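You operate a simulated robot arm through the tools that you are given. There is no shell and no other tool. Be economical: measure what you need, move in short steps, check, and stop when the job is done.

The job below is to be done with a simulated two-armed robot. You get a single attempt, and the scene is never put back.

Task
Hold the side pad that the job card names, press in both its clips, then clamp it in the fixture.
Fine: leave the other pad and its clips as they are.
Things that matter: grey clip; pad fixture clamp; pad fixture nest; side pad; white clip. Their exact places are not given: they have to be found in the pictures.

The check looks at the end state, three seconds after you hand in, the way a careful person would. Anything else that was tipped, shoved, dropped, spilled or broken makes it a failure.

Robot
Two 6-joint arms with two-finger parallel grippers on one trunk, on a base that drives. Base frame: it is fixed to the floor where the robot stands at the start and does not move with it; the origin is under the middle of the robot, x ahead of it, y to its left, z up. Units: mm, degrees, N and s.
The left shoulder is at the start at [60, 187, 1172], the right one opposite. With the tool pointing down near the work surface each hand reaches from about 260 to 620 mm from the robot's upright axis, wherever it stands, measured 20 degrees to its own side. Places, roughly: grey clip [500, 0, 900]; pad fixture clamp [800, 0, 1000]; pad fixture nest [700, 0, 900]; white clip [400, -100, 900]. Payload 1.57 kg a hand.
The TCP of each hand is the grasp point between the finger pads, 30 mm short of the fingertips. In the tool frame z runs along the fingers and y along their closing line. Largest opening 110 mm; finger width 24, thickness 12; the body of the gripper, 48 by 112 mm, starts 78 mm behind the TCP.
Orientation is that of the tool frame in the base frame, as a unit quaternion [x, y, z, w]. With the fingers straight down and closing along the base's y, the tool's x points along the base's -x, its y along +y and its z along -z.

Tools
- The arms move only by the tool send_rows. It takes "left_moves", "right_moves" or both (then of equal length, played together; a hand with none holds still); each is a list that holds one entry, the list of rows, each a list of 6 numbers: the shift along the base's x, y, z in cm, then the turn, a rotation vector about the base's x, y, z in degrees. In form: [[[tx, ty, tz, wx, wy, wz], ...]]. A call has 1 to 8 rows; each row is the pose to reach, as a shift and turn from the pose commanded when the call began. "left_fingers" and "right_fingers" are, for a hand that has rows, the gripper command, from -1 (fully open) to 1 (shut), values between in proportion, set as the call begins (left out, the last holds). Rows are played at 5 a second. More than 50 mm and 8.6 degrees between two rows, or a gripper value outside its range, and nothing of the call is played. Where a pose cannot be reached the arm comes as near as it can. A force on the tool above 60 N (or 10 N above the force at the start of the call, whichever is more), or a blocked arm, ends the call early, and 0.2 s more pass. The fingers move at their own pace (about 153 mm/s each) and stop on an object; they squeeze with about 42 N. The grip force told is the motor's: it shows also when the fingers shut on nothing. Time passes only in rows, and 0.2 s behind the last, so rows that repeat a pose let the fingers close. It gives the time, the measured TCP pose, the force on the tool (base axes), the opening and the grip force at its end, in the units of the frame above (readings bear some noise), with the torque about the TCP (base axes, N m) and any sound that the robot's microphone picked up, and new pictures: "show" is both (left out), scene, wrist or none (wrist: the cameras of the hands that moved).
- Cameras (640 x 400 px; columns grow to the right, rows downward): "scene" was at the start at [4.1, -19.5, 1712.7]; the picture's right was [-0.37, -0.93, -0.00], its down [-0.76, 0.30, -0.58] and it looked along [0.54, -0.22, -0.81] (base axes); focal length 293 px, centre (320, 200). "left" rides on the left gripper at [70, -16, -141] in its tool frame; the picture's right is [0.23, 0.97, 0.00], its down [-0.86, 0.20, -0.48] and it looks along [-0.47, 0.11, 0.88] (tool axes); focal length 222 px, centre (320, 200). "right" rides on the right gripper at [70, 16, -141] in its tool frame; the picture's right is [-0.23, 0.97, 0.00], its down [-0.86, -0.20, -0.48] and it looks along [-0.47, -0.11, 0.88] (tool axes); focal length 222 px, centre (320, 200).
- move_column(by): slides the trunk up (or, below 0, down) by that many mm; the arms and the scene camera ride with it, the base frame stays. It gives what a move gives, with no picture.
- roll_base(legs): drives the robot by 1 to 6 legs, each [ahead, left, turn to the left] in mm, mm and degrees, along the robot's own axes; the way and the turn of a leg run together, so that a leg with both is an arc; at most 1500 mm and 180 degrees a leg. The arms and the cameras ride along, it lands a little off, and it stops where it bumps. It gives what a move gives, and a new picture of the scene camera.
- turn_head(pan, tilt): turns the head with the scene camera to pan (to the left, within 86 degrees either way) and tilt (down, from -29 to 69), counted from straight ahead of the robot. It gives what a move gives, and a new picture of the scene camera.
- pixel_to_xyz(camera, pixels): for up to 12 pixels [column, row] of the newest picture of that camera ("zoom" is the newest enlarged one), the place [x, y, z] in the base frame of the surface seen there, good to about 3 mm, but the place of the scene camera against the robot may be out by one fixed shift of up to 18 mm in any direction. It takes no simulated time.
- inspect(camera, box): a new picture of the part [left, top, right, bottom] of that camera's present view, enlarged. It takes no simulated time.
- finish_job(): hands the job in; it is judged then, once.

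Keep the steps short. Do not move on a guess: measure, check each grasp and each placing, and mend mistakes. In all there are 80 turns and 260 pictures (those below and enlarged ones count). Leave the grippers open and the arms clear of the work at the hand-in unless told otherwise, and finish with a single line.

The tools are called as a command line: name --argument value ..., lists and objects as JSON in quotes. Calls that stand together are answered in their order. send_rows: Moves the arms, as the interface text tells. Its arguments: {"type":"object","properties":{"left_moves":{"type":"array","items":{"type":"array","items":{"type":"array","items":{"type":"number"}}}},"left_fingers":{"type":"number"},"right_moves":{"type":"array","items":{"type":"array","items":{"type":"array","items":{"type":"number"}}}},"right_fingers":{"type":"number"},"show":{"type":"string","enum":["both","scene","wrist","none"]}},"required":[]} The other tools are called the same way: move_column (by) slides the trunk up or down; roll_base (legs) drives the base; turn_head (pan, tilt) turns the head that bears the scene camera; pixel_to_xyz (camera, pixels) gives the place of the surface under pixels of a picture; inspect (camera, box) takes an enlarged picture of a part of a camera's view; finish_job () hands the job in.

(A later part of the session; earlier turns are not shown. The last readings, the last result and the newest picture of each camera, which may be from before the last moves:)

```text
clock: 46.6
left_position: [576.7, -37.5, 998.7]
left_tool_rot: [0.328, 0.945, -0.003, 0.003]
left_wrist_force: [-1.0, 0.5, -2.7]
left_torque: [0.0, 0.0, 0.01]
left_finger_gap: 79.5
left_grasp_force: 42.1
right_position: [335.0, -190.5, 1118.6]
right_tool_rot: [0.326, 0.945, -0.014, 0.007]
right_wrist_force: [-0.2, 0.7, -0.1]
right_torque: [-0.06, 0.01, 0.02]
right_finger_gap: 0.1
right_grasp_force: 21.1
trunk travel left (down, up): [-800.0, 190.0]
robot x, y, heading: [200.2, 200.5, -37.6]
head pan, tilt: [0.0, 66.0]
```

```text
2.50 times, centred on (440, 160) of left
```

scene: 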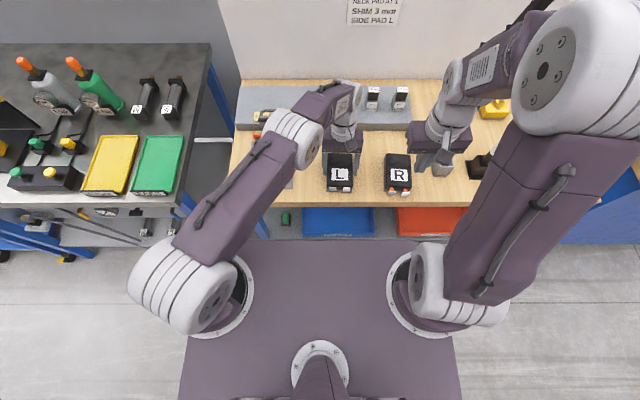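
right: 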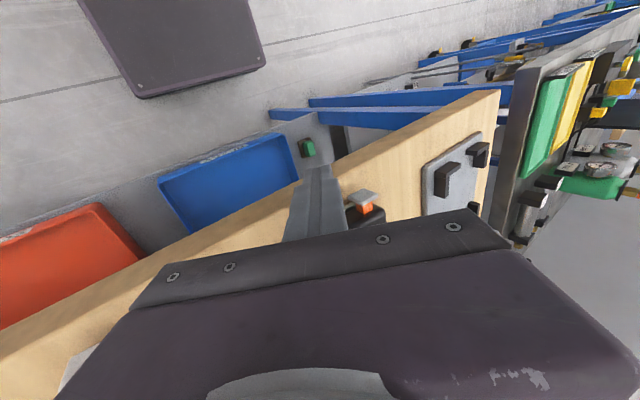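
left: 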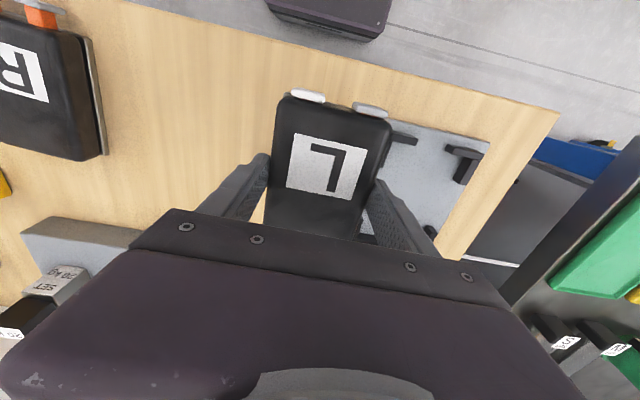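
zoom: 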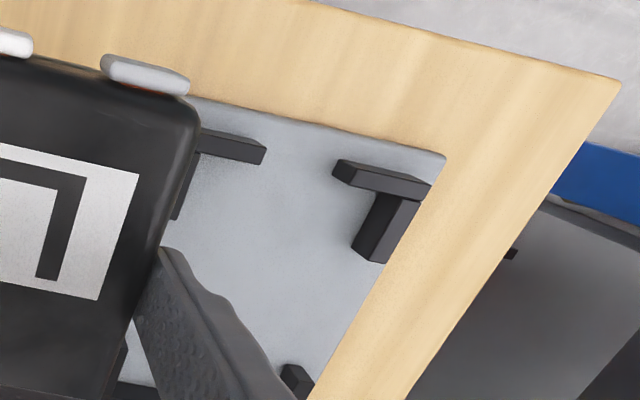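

The pad hides two posts. I step back 55 mm to see all four, and measure.

send_rows --left_moves '[[[-1.7, -2.2, 0, 0, 0, 0], [-3.4, -4.4, 0, 0, 0, 0]]]' --left_fingers 1 --show "none"

inspect --camera "left" --box '[380, 100, 560, 280]'

inspect --camera "scene" --box '[235, 130, 305, 195]'

```text
clock: 47.2
left_position: [541.0, -83.4, 998.2]
left_tool_rot: [0.328, 0.945, -0.002, 0.005]
left_wrist_force: [-0.8, 0.2, -2.5]
left_torque: [-0.01, 0.01, -0.01]
left_finger_gap: 79.3
left_grasp_force: 41.8
right_position: [333.4, -192.1, 1118.2]
right_tool_rot: [0.326, 0.945, -0.014, 0.007]
right_wrist_force: [-0.1, -1.0, -0.1]
right_torque: [-0.01, 0.02, 0.02]
right_finger_gap: 0.0
right_grasp_force: 21.4
trunk travel left (down, up): [-800.0, 190.0]
robot x, y, heading: [198.7, 201.8, -37.5]
head pan, tilt: [0.0, 66.0]
```

```text
2.22 times, centred on (470, 190) of left
```

zoom: 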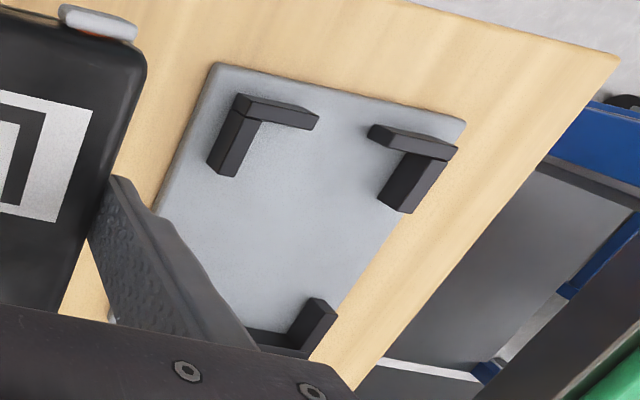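

```text
6.15 times, centred on (270, 162) of scene
```

zoom: 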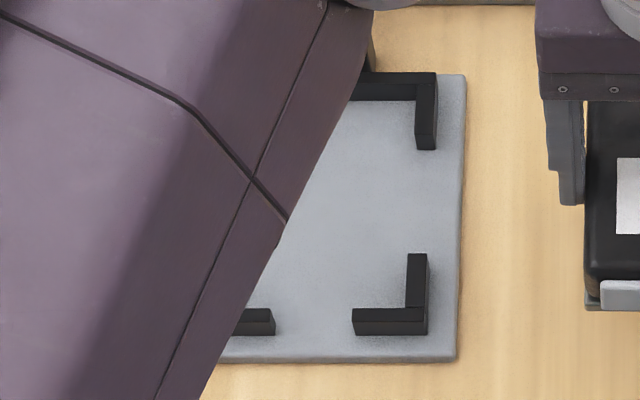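

pixel_to_xyz --camera "zoom" --pixels '[[405, 307], [428, 320], [416, 100], [436, 76], [273, 312], [353, 312], [425, 148], [417, 255], [380, 308], [390, 98], [440, 340], [457, 330]]'

pixel_to_xyz --camera "left" --pixels '[[433, 143], [445, 152], [466, 153], [494, 158], [531, 168], [519, 169], [424, 175], [501, 194], [462, 242], [473, 245], [466, 260], [430, 135]]'

```text
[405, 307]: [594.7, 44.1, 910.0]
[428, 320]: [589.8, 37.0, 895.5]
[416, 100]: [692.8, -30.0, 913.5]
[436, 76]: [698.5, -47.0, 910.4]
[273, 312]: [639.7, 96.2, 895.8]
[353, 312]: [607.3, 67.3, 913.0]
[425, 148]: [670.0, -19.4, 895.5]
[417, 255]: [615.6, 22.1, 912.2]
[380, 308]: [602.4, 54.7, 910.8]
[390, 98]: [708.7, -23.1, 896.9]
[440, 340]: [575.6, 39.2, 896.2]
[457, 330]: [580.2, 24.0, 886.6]
```

```text
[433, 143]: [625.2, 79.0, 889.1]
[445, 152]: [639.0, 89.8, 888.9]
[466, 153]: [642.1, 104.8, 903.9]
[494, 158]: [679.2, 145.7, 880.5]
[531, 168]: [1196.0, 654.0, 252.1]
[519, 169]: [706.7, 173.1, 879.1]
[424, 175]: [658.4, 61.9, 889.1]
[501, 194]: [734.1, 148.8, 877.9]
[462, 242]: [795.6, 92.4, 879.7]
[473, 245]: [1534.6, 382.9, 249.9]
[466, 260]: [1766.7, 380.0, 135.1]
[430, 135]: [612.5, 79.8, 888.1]
```

Those left pixels referred to the older picture. I retake the left zoom and measure in it.

inspect --camera "left" --box '[400, 130, 560, 230]'

```text
4.00 times, centred on (480, 180) of left
```

zoom: 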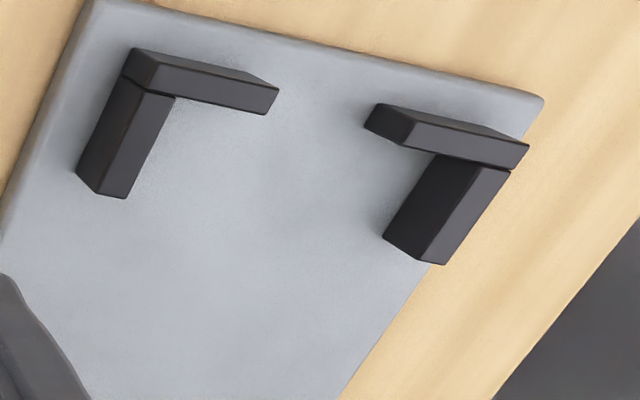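

pixel_to_xyz --camera "zoom" --pixels '[[168, 97], [160, 122], [125, 190], [180, 95], [262, 109], [402, 140], [465, 157], [476, 172], [450, 220], [426, 258], [505, 172], [105, 190]]'

```text
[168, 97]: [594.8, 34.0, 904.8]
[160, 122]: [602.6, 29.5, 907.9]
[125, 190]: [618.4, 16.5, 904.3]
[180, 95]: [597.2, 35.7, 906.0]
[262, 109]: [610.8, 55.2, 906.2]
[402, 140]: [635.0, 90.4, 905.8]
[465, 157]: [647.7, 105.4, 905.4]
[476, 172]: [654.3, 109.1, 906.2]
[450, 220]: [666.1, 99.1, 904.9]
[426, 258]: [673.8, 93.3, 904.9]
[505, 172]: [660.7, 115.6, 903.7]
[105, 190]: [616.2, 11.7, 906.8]
```

Nest: inner ~93 × 123 mm, centre ≈ [673.5, 35], heading ≈ -37°. Now measure the pad in the hand.

inspect --camera "left" --box '[240, 80, 420, 240]'

```text
2.50 times, centred on (330, 160) of left
```

zoom: 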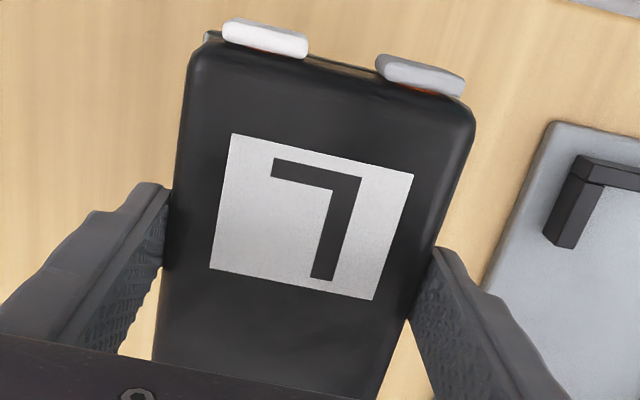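

pixel_to_xyz --camera "zoom" --pixels '[[200, 50], [468, 115], [185, 160], [438, 230], [330, 72], [220, 55], [450, 105], [207, 38], [265, 45], [420, 80]]'

```text
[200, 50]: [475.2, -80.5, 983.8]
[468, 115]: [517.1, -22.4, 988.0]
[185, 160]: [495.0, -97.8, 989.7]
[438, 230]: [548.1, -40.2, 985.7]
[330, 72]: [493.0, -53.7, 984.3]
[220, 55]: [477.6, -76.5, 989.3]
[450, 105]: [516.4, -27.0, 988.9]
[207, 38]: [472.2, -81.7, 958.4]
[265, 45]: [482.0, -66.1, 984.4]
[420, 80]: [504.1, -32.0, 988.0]
```

I carry the pad over the nest centre (TCP [674,36], heading -37°) at z≈998, then look.

send_rows --left_moves '[[[3.3, 2.9, 0, 0, 0, 0.3], [6.6, 5.9, 0, 0, 0, 0.6], [9.9, 8.9, 0, 0, 0, 1], [13.2, 11.8, 0, 0, 0, 1.2], [13.2, 11.8, -2.5, 0, 0, 1.2], [13.2, 11.8, -3.5, 0, 0, 1.2]]]' --left_fingers 1 --show "both"

inspect --camera "left" --box '[220, 60, 440, 260]'

inspect --camera "right" --box '[320, 100, 640, 300]'

```text
clock: 48.6
left_position: [673.7, 36.3, 963.3]
left_tool_rot: [0.318, 0.948, -0.002, 0.004]
left_wrist_force: [-0.3, -0.4, -3.2]
left_torque: [0.01, -0.05, -0.02]
left_finger_gap: 79.8
left_grasp_force: 41.9
right_position: [335.0, -190.3, 1118.6]
right_tool_rot: [0.325, 0.946, -0.013, 0.006]
right_wrist_force: [-0.3, -0.4, -0.4]
right_torque: [0.02, 0.02, -0.02]
right_finger_gap: 0.1
right_grasp_force: 21.3
trunk travel left (down, up): [-800.0, 190.0]
robot x, y, heading: [200.1, 202.0, -37.4]
head pan, tilt: [0.0, 66.0]
```

scene: 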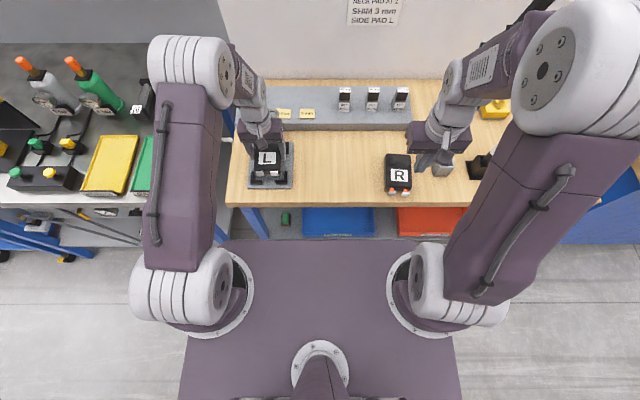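
left: 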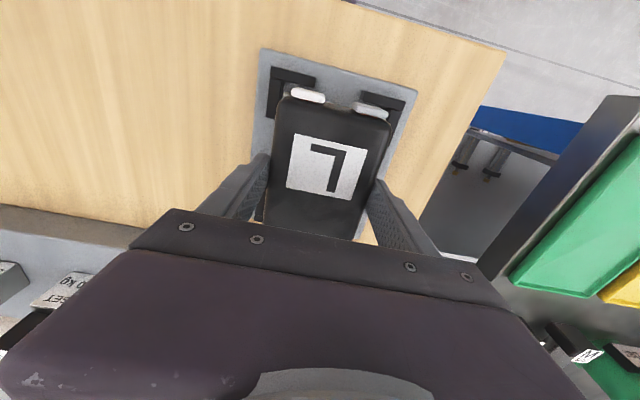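

```text
2.00 times, centred on (330, 160) of left
```

zoom: 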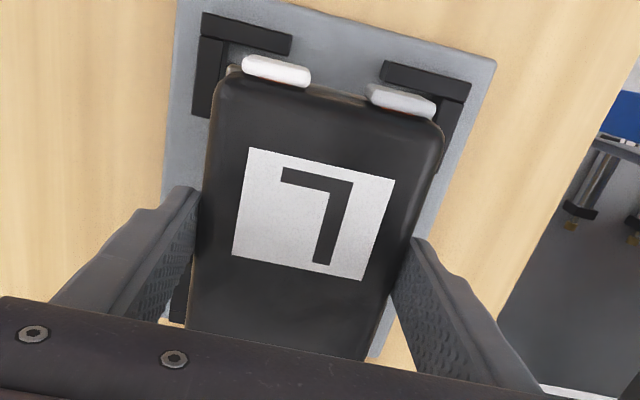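

```text
2.00 times, centred on (480, 200) of right
```

zoom: 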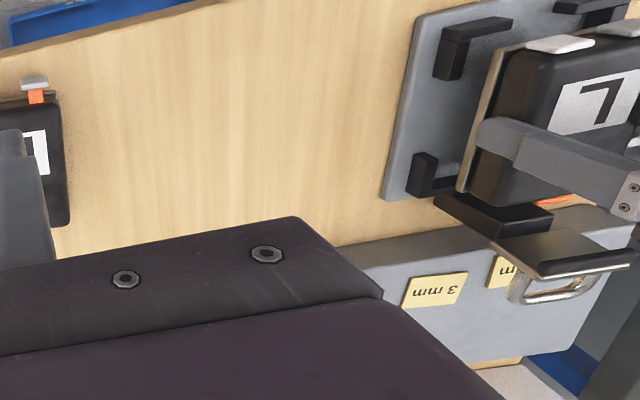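

The right camera gives a good side view. I check pad flange corners against the nest posts in it.

pixel_to_xyz --camera "zoom" --pixels '[[500, 55], [463, 188], [481, 125], [510, 22], [470, 45], [458, 60], [430, 158], [420, 180], [590, 215], [610, 262], [540, 300], [490, 222]]'

inspect --camera "scene" --box '[240, 130, 310, 195]'

```text
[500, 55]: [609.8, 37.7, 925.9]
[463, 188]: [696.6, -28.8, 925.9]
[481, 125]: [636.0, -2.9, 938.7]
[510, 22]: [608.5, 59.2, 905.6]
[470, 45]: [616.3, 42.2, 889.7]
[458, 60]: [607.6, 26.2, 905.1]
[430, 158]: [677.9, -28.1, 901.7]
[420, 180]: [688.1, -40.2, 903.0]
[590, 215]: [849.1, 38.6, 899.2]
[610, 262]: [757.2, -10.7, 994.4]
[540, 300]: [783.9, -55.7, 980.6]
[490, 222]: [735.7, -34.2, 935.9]
```

```text
6.15 times, centred on (275, 162) of scene
```

zoom: 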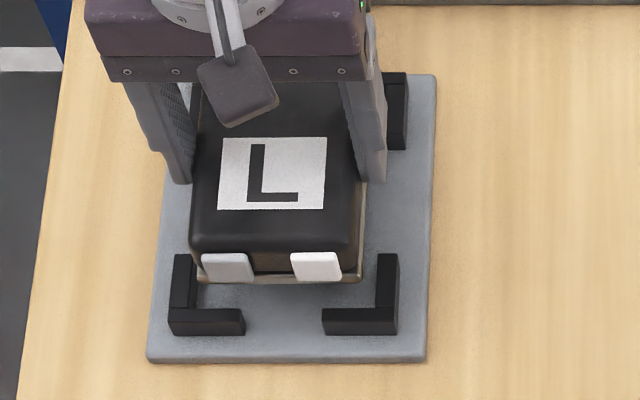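

pixel_to_xyz --camera "zoom" --pixels '[[358, 279], [205, 281], [275, 279], [388, 308], [335, 309], [183, 308], [230, 311], [345, 308], [395, 300]]'

```text
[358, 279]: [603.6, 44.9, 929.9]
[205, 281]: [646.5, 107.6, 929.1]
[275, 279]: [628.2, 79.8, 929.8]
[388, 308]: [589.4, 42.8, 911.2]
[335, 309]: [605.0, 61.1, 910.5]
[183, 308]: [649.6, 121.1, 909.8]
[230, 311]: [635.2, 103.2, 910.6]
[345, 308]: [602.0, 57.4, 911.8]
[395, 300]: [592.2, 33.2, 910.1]
```

The pad is laterally centred; along its length it sits ~3 mm too far from the robot. I shift 3 mm nearer and lower gently.

send_rows --left_moves '[[[-0.24, 0.18, 0, 0, 0, -0.5], [-0.24, 0.18, -0.8, 0, 0, -0.5], [-0.24, 0.18, -1.4, 0, 0, -0.5], [-0.24, 0.18, -1.9, 0, 0, -0.5], [-0.24, 0.18, -2.3, 0, 0, -0.5]]]' --left_fingers 1 --show "wrist"

inspect --camera "right" --box '[480, 90, 640, 190]'

inspect --camera "scene" --box '[240, 130, 310, 195]'

```text
clock: 49.8
left_position: [672.6, 37.9, 939.9]
left_tool_rot: [0.322, 0.947, -0.003, 0.004]
left_wrist_force: [-0.5, -1.1, -3.7]
left_torque: [0.03, 0.04, 0.02]
left_finger_gap: 79.4
left_grasp_force: 41.7
right_position: [334.6, -190.0, 1119.9]
right_tool_rot: [0.326, 0.945, -0.013, 0.007]
right_wrist_force: [0.1, 0.1, 0.3]
right_torque: [0.01, 0.01, -0.03]
right_finger_gap: 0.0
right_grasp_force: 21.9
trunk travel left (down, up): [-800.0, 190.0]
robot x, y, heading: [200.5, 204.6, -37.4]
head pan, tilt: [0.0, 66.0]
```

left: 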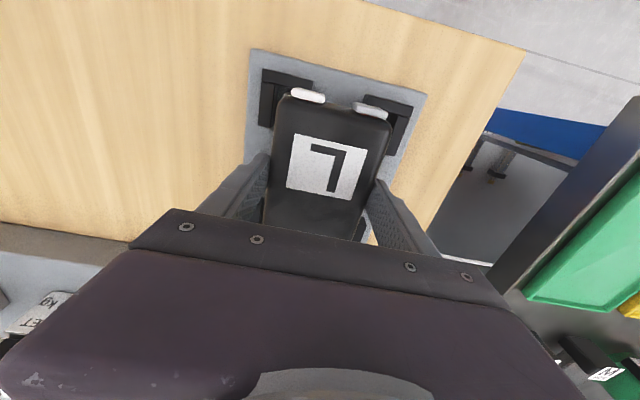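

```text
4.00 times, centred on (560, 140) of right
```

zoom: 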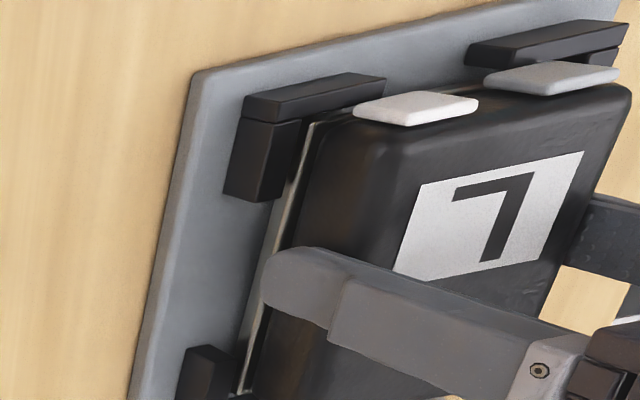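

```text
6.15 times, centred on (275, 162) of scene
```

zoom: 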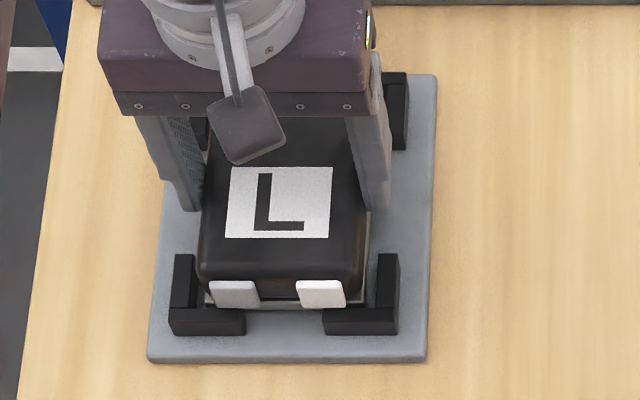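

The flange is within the posts, about 5 mm above the plate, no contact force. I lower the rest.

send_rows --left_moves '[[[0, 0, -0.2, 0, 0, 0], [0, 0, -0.4, 0, 0, 0], [0, 0, -0.55, 0, 0, 0], [0, 0, -0.65, 0, 0, 0]]]' --left_fingers 1 --show "none"

inspect --camera "right" --box '[480, 90, 640, 190]'

```text
clock: 50.8
left_position: [670.8, 38.8, 937.1]
left_tool_rot: [0.322, 0.947, -0.003, 0.007]
left_wrist_force: [7.6, -0.6, 34.0]
left_torque: [0.99, 0.27, 0.02]
left_finger_gap: 79.7
left_grasp_force: 42.7
right_position: [332.8, -189.7, 1119.4]
right_tool_rot: [0.325, 0.946, -0.014, 0.008]
right_wrist_force: [-0.3, -0.6, -0.4]
right_torque: [0.05, -0.04, 0.0]
right_finger_gap: 0.0
right_grasp_force: 21.0
trunk travel left (down, up): [-800.0, 190.0]
robot x, y, heading: [197.8, 201.4, -37.3]
head pan, tilt: [0.0, 66.0]
```

```text
4.00 times, centred on (560, 140) of right
```

zoom: 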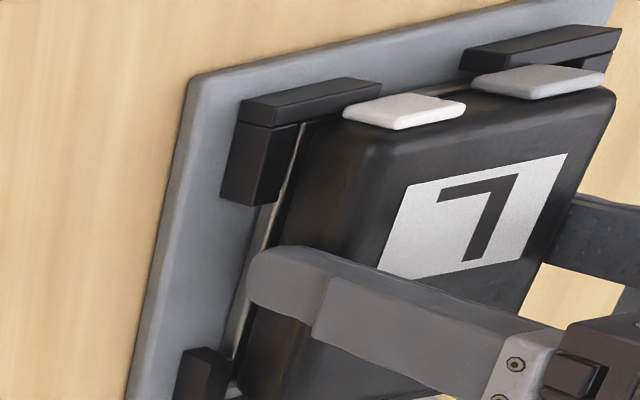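

Contact (34 N) at TCP z≈937, about the seat height. I ease off the force, open, and look.

send_rows --left_moves '[[[0, 0, 0.3, 0, 0, 0], [0, 0, 0.3, 0, 0, 0]]]' --left_fingers 1 --show "none"

send_rows --left_moves '[[[0, 0, 0, 0, 0, 0], [0, 0, 0, 0, 0, 0], [0, 0, 0, 0, 0, 0], [-0.6, 0.45, 4, 0, 0, 0], [-1.2, 0.9, 8, 0, 0, 0], [-1.8, 1.4, 12, 0, 0, 0]]]' --left_fingers -1 --show "both"

inspect --camera "right" --box '[480, 90, 640, 190]'

inspect --camera "left" --box '[220, 60, 440, 260]'

```text
clock: 51.4
left_position: [670.8, 37.2, 936.8]
left_tool_rot: [0.322, 0.947, -0.003, 0.005]
left_wrist_force: [6.4, -4.5, 12.9]
left_torque: [-0.73, -1.28, -0.02]
left_finger_gap: 79.4
left_grasp_force: 42.2
right_position: [334.7, -190.2, 1118.5]
right_tool_rot: [0.327, 0.945, -0.013, 0.008]
right_wrist_force: [0.4, -1.0, 0.9]
right_torque: [-0.01, -0.01, -0.01]
right_finger_gap: 0.1
right_grasp_force: 21.4
trunk travel left (down, up): [-800.0, 190.0]
robot x, y, heading: [200.8, 205.7, -37.5]
head pan, tilt: [0.0, 66.0]
```

```text
clock: 52.8
left_position: [653.1, 53.3, 1059.2]
left_tool_rot: [0.322, 0.947, -0.003, 0.004]
left_wrist_force: [-0.4, 0.1, -0.4]
left_torque: [0.01, 0.0, -0.02]
left_finger_gap: 109.8
left_grasp_force: 0.0
right_position: [332.7, -189.9, 1118.7]
right_tool_rot: [0.326, 0.945, -0.012, 0.007]
right_wrist_force: [-0.1, 0.2, 1.5]
right_torque: [0.02, 0.0, 0.0]
right_finger_gap: 0.2
right_grasp_force: 21.8
trunk travel left (down, up): [-800.0, 190.0]
robot x, y, heading: [199.1, 203.9, -37.3]
head pan, tilt: [0.0, 66.0]
```

scene: 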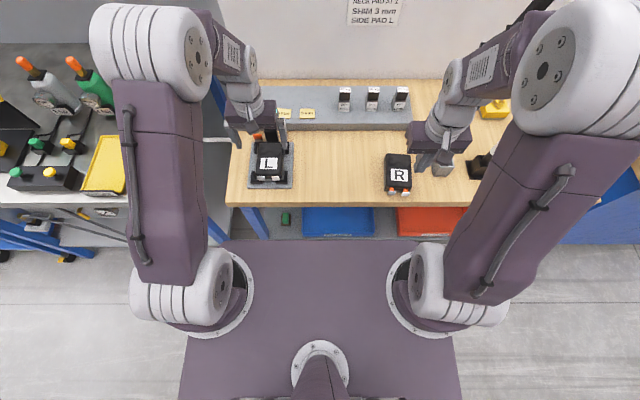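
left: 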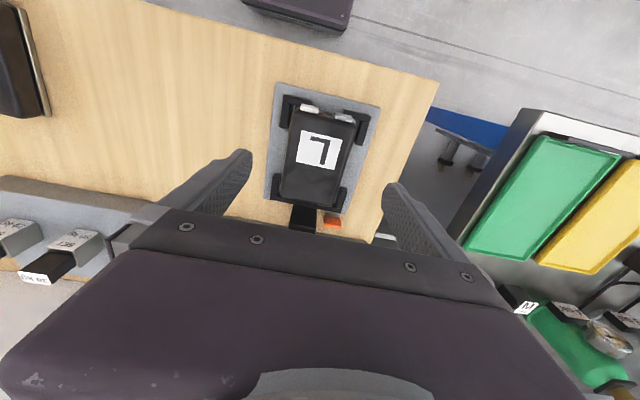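

```text
4.00 times, centred on (560, 140) of right
```

zoom: 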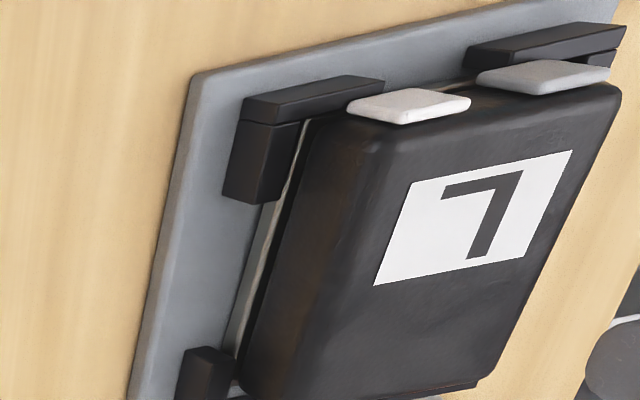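

```text
2.00 times, centred on (330, 160) of left
```

zoom: 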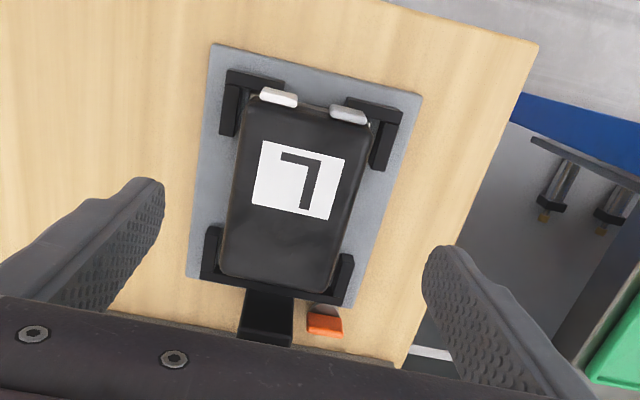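

Pad lies in the nest. I check it is flat: z of the pad top at four corners and where its edges lie.

pixel_to_xyz --camera "zoom" --pixels '[[255, 110], [362, 132], [230, 262], [325, 280], [300, 240], [225, 205], [360, 215], [245, 107], [225, 272], [330, 290], [262, 320], [268, 335]]'

inspect --camera "left" --box '[265, 85, 375, 235]'

```text
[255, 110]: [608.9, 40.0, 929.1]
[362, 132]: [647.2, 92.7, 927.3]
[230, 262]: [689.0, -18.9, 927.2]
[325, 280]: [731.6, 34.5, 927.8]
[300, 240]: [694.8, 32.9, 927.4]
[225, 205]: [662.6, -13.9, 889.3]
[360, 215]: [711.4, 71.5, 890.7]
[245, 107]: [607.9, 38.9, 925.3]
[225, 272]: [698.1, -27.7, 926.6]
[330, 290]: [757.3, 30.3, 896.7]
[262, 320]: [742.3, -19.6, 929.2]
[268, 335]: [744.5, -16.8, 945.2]
```

```text
2.67 times, centred on (320, 160) of left
```

zoom: 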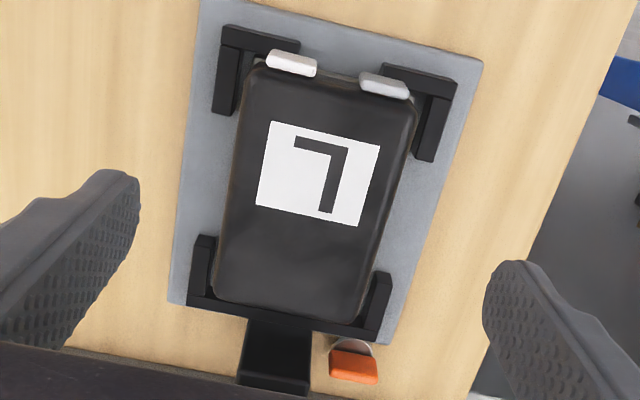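

The pad is flat (z 927-929 at all corners) and seated in the nest. Now the clamp: a closer look from the right camera's side view.

inspect --camera "right" --box '[520, 150, 640, 270]'

inspect --camera "scene" --box '[240, 100, 310, 195]'

```text
3.33 times, centred on (580, 210) of right
```

zoom: 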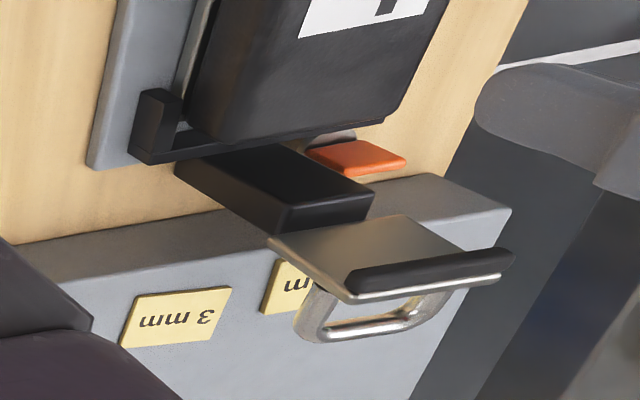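

```text
4.21 times, centred on (275, 148) of scene
```

zoom: 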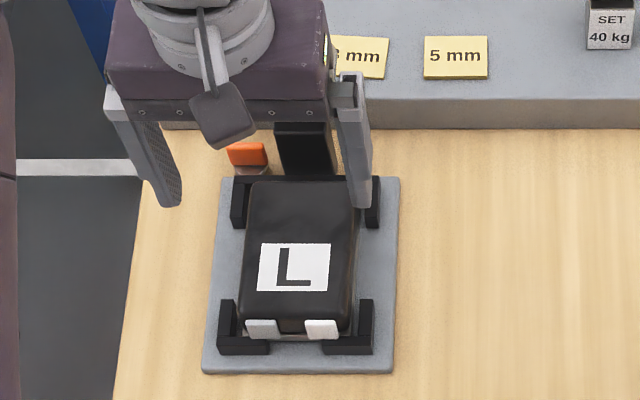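

The clamp: a metal plate stands on the post with a black foot on its near face and a steel loop behind; it folds forward onto the pad. I plan to push the loop from behind. I check the room behind it (white board distance) and the loop's points.

pixel_to_xyz --camera "scene" --pixels '[[320, 76], [290, 90], [300, 60]]'

inspect --camera "right" --box '[560, 180, 640, 230]'

send_rows --left_moves '[[[0, 0, 2, 0, 0, 0], [3.8, -2.9, 2, 0, 0, 0], [7.6, -5.8, 2, 0, 0, 0], [11.4, -8.7, 2, 0, 0, 0], [15.4, -11.8, 2, 0, 0, 0]]]' --left_fingers 1 --show "both"

```text
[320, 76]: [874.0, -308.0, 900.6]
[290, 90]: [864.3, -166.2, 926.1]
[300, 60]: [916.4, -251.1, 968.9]
```

```text
8.00 times, centred on (600, 205) of right
```

zoom: 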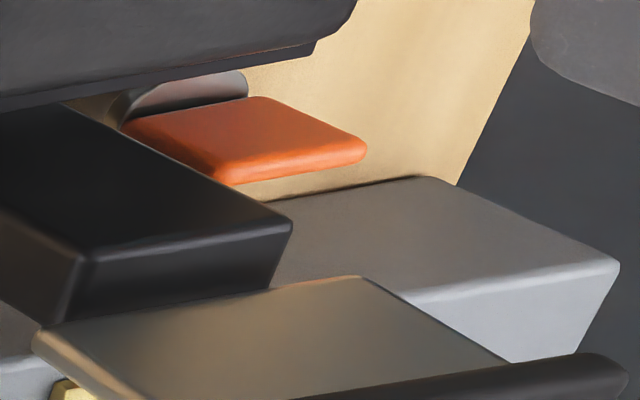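

```text
refused: row 5 steps farther than a row can; nothing moved
```

send_rows --left_moves '[[[0, 0, 2, 0, 0, 0], [3.1, -2.4, 2, 0, 0, 0], [6.2, -4.7, 2, 0, 0, 0], [9.3, -7.1, 2, 0, 0, 0], [12.4, -9.4, 2, 0, 0, 0], [15.4, -11.8, 2, 0, 0, 0]]]' --left_fingers 1 --show "both"

inspect --camera "right" --box '[480, 90, 640, 290]'

```text
clock: 54.2
left_position: [770.3, -36.4, 1075.0]
left_tool_rot: [0.323, 0.946, -0.002, 0.003]
left_wrist_force: [0.1, -0.3, 0.3]
left_torque: [-0.02, 0.01, 0.01]
left_finger_gap: 0.0
left_grasp_force: 21.5
left hand out of reach, approached as far as the arm can: row 5, 6
right_position: [334.2, -190.3, 1118.5]
right_tool_rot: [0.326, 0.945, -0.014, 0.008]
right_wrist_force: [-0.1, 0.2, 0.3]
right_torque: [-0.04, 0.02, 0.03]
right_finger_gap: 0.0
right_grasp_force: 21.2
trunk travel left (down, up): [-800.0, 190.0]
robot x, y, heading: [200.3, 204.8, -37.3]
head pan, tilt: [0.0, 66.0]
```

scene: 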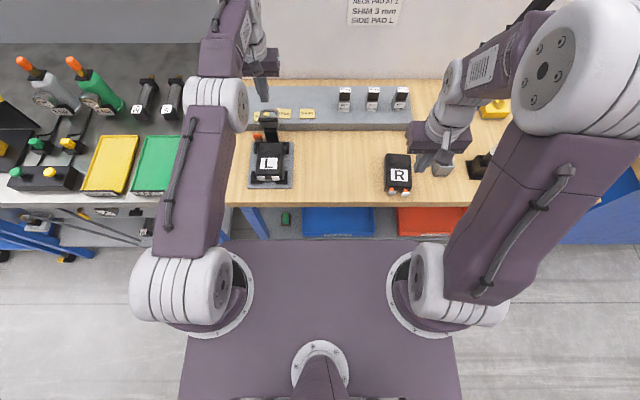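
left: 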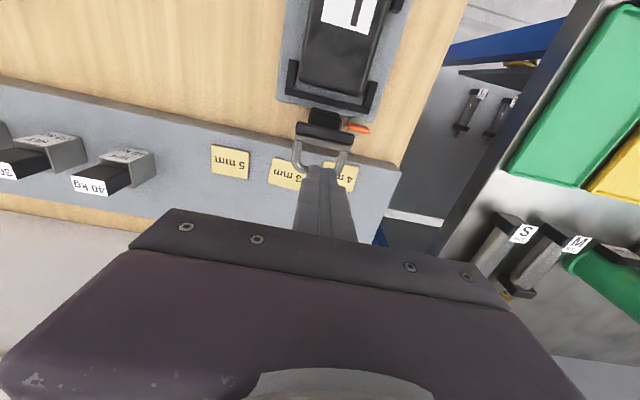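

```text
2.00 times, centred on (560, 190) of right
```

zoom: 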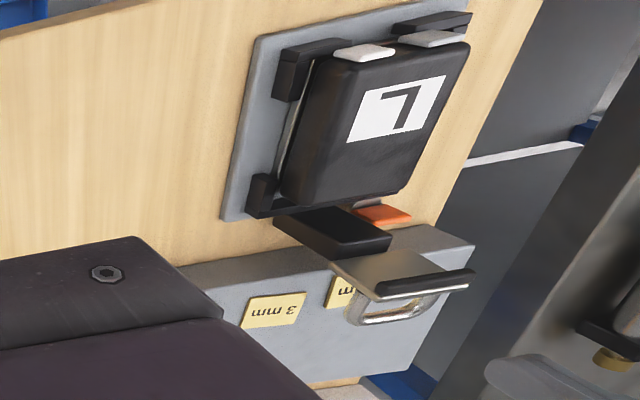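

Not reachable by ~40 mm. The robot's deck ends ~150 mm ahead of its axis while the bench edge is ~340 mm away, so I drive 60 mm ahead; hands are high and clear.

roll_base --legs '[[60, 0, 0]]'

inspect --camera "left" --box '[220, 60, 440, 260]'

```text
clock: 55.2
left_position: [813.0, -67.6, 1078.1]
left_tool_rot: [0.322, 0.947, -0.003, 0.006]
left_wrist_force: [-0.9, 0.3, 0.5]
left_torque: [-0.05, -0.05, 0.0]
left_finger_gap: 0.0
left_grasp_force: 21.3
right_position: [375.4, -222.4, 1121.2]
right_tool_rot: [0.326, 0.945, -0.014, 0.01]
right_wrist_force: [-1.3, 0.1, 0.5]
right_torque: [-0.04, -0.03, 0.0]
right_finger_gap: 0.0
right_grasp_force: 21.1
trunk travel left (down, up): [-800.0, 190.0]
robot x, y, heading: [246.9, 168.6, -37.3]
head pan, tilt: [0.0, 66.0]
```

scene: 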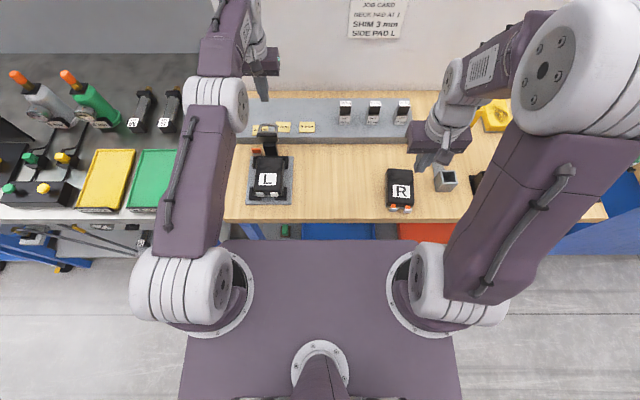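

```text
2.00 times, centred on (330, 160) of left
```

zoom: 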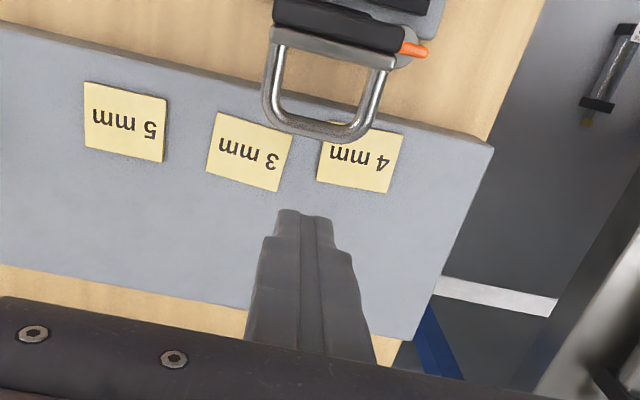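

Good: the fingers are behind the loop and I see it clearly. Measuring loop and bar.

pixel_to_xyz --camera "zoom" --pixels '[[318, 130], [345, 132], [290, 122], [270, 80], [377, 95], [281, 40], [385, 62], [340, 22], [340, 50], [305, 215], [325, 217], [415, 48]]'

```text
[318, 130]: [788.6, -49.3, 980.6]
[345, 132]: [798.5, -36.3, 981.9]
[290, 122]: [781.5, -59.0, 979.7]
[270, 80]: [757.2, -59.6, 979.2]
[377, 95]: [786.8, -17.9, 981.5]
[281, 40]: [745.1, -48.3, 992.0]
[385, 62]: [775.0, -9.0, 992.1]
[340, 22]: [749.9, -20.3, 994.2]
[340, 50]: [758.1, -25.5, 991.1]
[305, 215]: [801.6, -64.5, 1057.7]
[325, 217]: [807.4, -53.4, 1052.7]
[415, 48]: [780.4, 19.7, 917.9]
```

Loop's rear bar is at [791,-44,981]; the fingers are ~15 mm behind it and in line. I first send a null row to learn the commanded pose (the previous goal was cut short).

send_rows --left_moves '[[[0, 0, 0, 0, 0, 0]]]' --left_fingers 1 --show "none"

```text
clock: 55.6
left_position: [815.8, -71.2, 1073.6]
left_tool_rot: [0.322, 0.947, -0.003, 0.004]
left_wrist_force: [0.0, 0.1, 0.3]
left_torque: [-0.01, -0.03, -0.01]
left_finger_gap: 0.1
left_grasp_force: 21.3
right_position: [381.0, -224.7, 1118.3]
right_tool_rot: [0.325, 0.946, -0.014, 0.007]
right_wrist_force: [-0.2, 0.1, 0.4]
right_torque: [0.01, -0.01, -0.02]
right_finger_gap: 0.0
right_grasp_force: 21.1
trunk travel left (down, up): [-800.0, 190.0]
robot x, y, heading: [246.0, 167.2, -37.4]
head pan, tilt: [0.0, 66.0]
```

send_rows --left_moves '[[[0, 0, -3, 0, 0, 0], [0, 0, -5.5, 0, 0, 0], [0, 0, -7.2, 0, 0, 0]]]' --left_fingers 1 --show "none"

inspect --camera "left" --box '[220, 60, 440, 260]'

```text
clock: 56.4
left_position: [817.0, -69.2, 1004.1]
left_tool_rot: [0.322, 0.947, -0.002, 0.004]
left_wrist_force: [-0.8, -0.6, 0.0]
left_torque: [0.01, 0.0, -0.01]
left_finger_gap: 0.0
left_grasp_force: 21.5
right_position: [380.4, -224.4, 1117.7]
right_tool_rot: [0.326, 0.945, -0.014, 0.007]
right_wrist_force: [0.3, -1.0, -0.1]
right_torque: [-0.01, 0.0, 0.0]
right_finger_gap: 0.1
right_grasp_force: 21.7
trunk travel left (down, up): [-800.0, 190.0]
robot x, y, heading: [244.8, 170.7, -37.3]
head pan, tilt: [0.0, 66.0]
```

```text
2.00 times, centred on (330, 160) of left
```

zoom: 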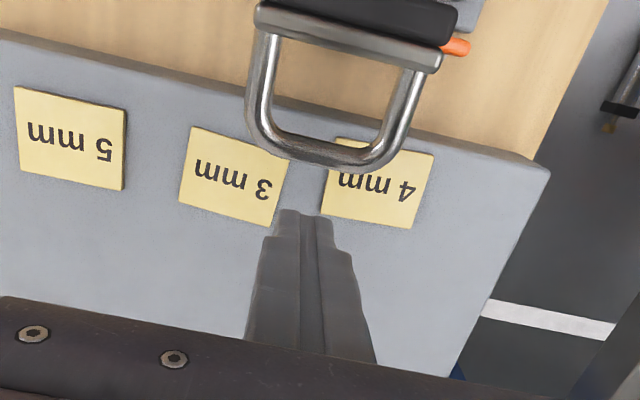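

Tip is at z≈974; I lower 6 mm more and push toward the robot, watching force.

send_rows --left_moves '[[[0, 0, -0.6, 0, 0, 0], [-1.2, 0.9, -0.6, 0, 0, 0], [-2, 1.5, -0.6, 0, 0, 0], [-2.8, 2.1, -0.6, 0, 0, 0], [-3.6, 2.7, -0.4, 0, 0, 0]]]' --left_fingers 1 --show "scene"

inspect --camera "left" --box '[220, 60, 440, 260]'

inspect --camera "right" --box '[480, 90, 640, 290]'

```text
clock: 57.6
left_position: [778.8, -43.3, 998.4]
left_tool_rot: [0.322, 0.947, -0.002, 0.002]
left_wrist_force: [-0.1, -0.4, 0.4]
left_torque: [0.04, 0.0, 0.03]
left_finger_gap: 0.0
left_grasp_force: 21.3
right_position: [379.9, -224.0, 1118.6]
right_tool_rot: [0.325, 0.946, -0.014, 0.007]
right_wrist_force: [-0.2, -0.1, -0.2]
right_torque: [-0.01, 0.0, -0.02]
right_finger_gap: 0.0
right_grasp_force: 21.7
trunk travel left (down, up): [-800.0, 190.0]
robot x, y, heading: [249.5, 169.7, -37.1]
head pan, tilt: [0.0, 66.0]
```

scene: 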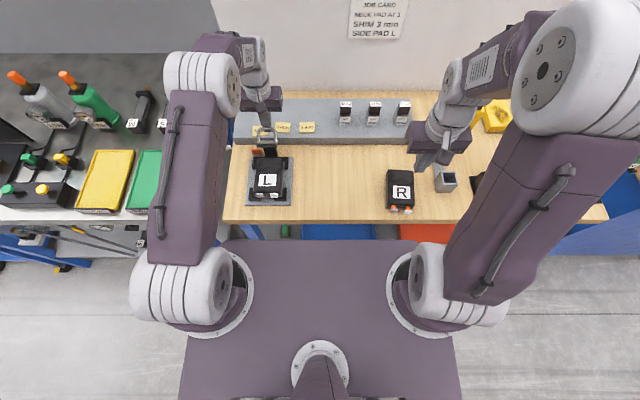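

```text
2.00 times, centred on (330, 160) of left
```

zoom: 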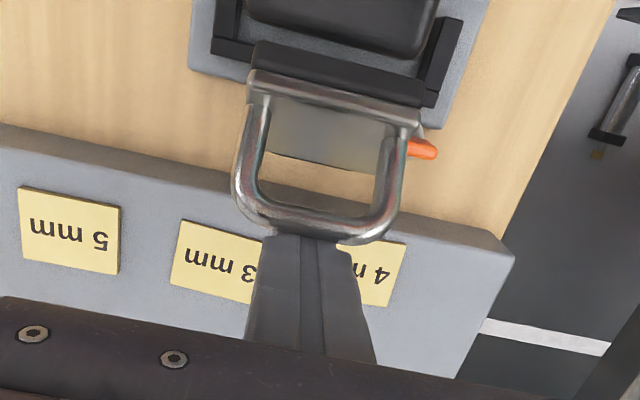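

```text
2.00 times, centred on (560, 190) of right
```

zoom: 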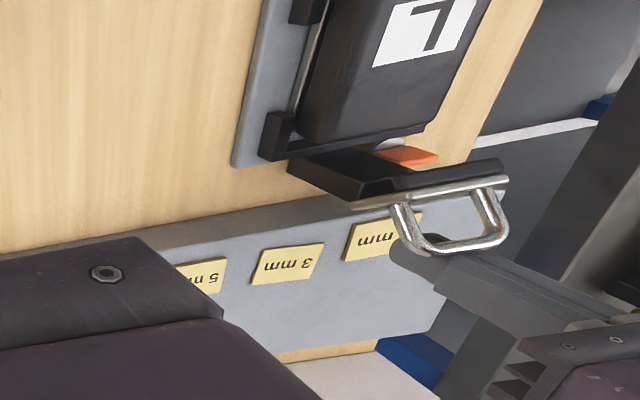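

It folds forward with no resistance. I continue the push, rising slightly to stay clear of the plate.

send_rows --left_moves '[[[-0.8, 0.6, 0.2, 0, 0, 0], [-1.6, 1.2, 0.5, 0, 0, 0], [-2.4, 1.8, 0.8, 0, 0, 0], [-3.2, 2.4, 1.0, 0, 0, 0], [-3.8, 2.9, 1.0, 0, 0, 0]]]' --left_fingers 1 --show "none"

inspect --camera "left" --box '[220, 60, 440, 260]'

inspect --camera "right" --box '[480, 90, 640, 290]'

```text
clock: 58.8
left_position: [747.8, -17.8, 1008.4]
left_tool_rot: [0.322, 0.947, -0.003, 0.005]
left_wrist_force: [10.9, -6.2, 1.7]
left_torque: [-0.2, -0.1, -0.01]
left_finger_gap: 0.2
left_grasp_force: 21.3
right_position: [383.4, -226.9, 1117.9]
right_tool_rot: [0.326, 0.945, -0.013, 0.005]
right_wrist_force: [0.1, 0.9, 0.0]
right_torque: [-0.02, 0.03, 0.0]
right_finger_gap: 0.0
right_grasp_force: 21.7
trunk travel left (down, up): [-800.0, 190.0]
robot x, y, heading: [244.5, 167.6, -37.5]
head pan, tilt: [0.0, 66.0]
```

```text
2.00 times, centred on (330, 160) of left
```

zoom: 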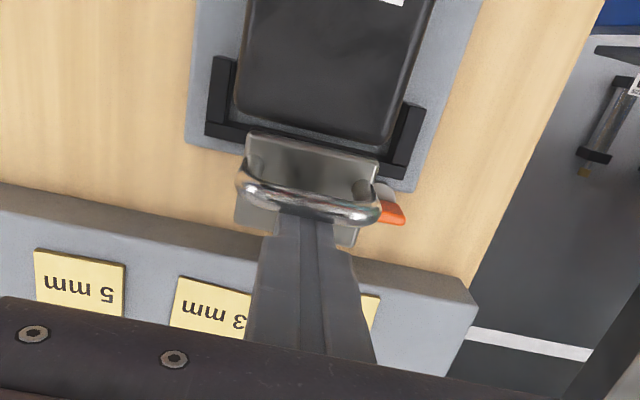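

```text
2.00 times, centred on (560, 190) of right
5 turns are left
```

zoom: 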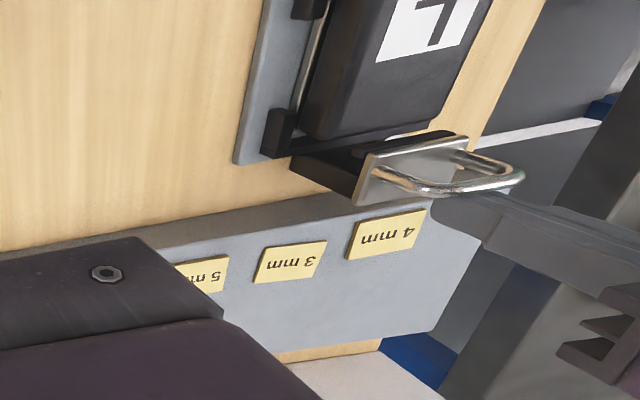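

Only 5 turns left. 12 N now as the foot nears the pad; I push on up to 25 mm more, which stops by itself if force rises to its limit.

send_rows --left_moves '[[[-0.4, 0.3, 0, 0, 0, 0], [-0.8, 0.6, 0, 0, 0, 0], [-1.2, 0.9, 0, 0, 0, 0], [-1.6, 1.2, 0, 0, 0, 0], [-2.0, 1.5, 0, 0, 0, 0], [-2.4, 1.8, 0, 0, 0, 0]]]' --left_fingers 1 --show "none"

inspect --camera "left" --box '[220, 60, 440, 260]'

inspect --camera "right" --box '[480, 90, 640, 290]'

```text
clock: 59.7
left_position: [745.8, -18.7, 1013.7]
left_tool_rot: [0.323, 0.946, -0.013, 0.029]
left_wrist_force: [28.1, -20.5, -8.0]
left_torque: [-0.48, -0.74, 0.1]
left_finger_gap: 0.0
left_grasp_force: 21.0
right_position: [382.3, -227.6, 1117.4]
right_tool_rot: [0.326, 0.945, -0.014, 0.006]
right_wrist_force: [-1.3, 0.0, 0.7]
right_torque: [-0.06, -0.06, -0.02]
right_finger_gap: 0.0
right_grasp_force: 21.8
trunk travel left (down, up): [-800.0, 190.0]
robot x, y, heading: [247.7, 169.1, -37.2]
head pan, tilt: [0.0, 66.0]
stopped in row 4 (left hand): the force on the tool passed its limit (the readings are from after the stop); the commanded pose is now the measured one
```

```text
2.00 times, centred on (330, 160) of left
```

zoom: 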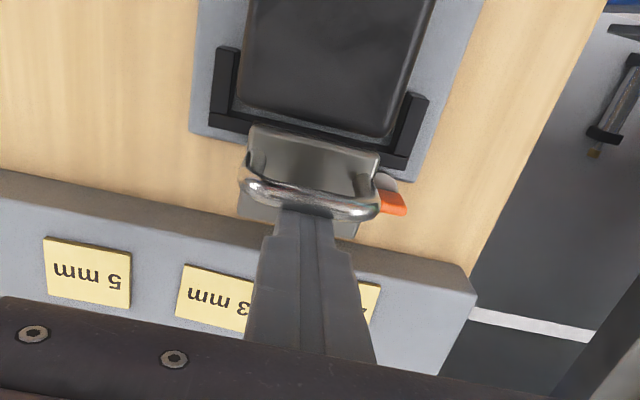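

```text
2.00 times, centred on (560, 190) of right
4 turns are left
```

zoom: 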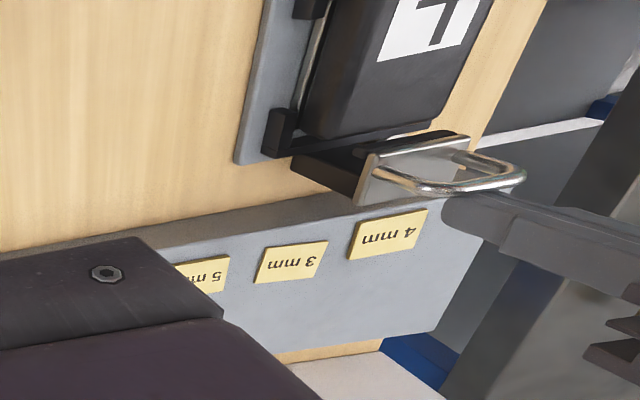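

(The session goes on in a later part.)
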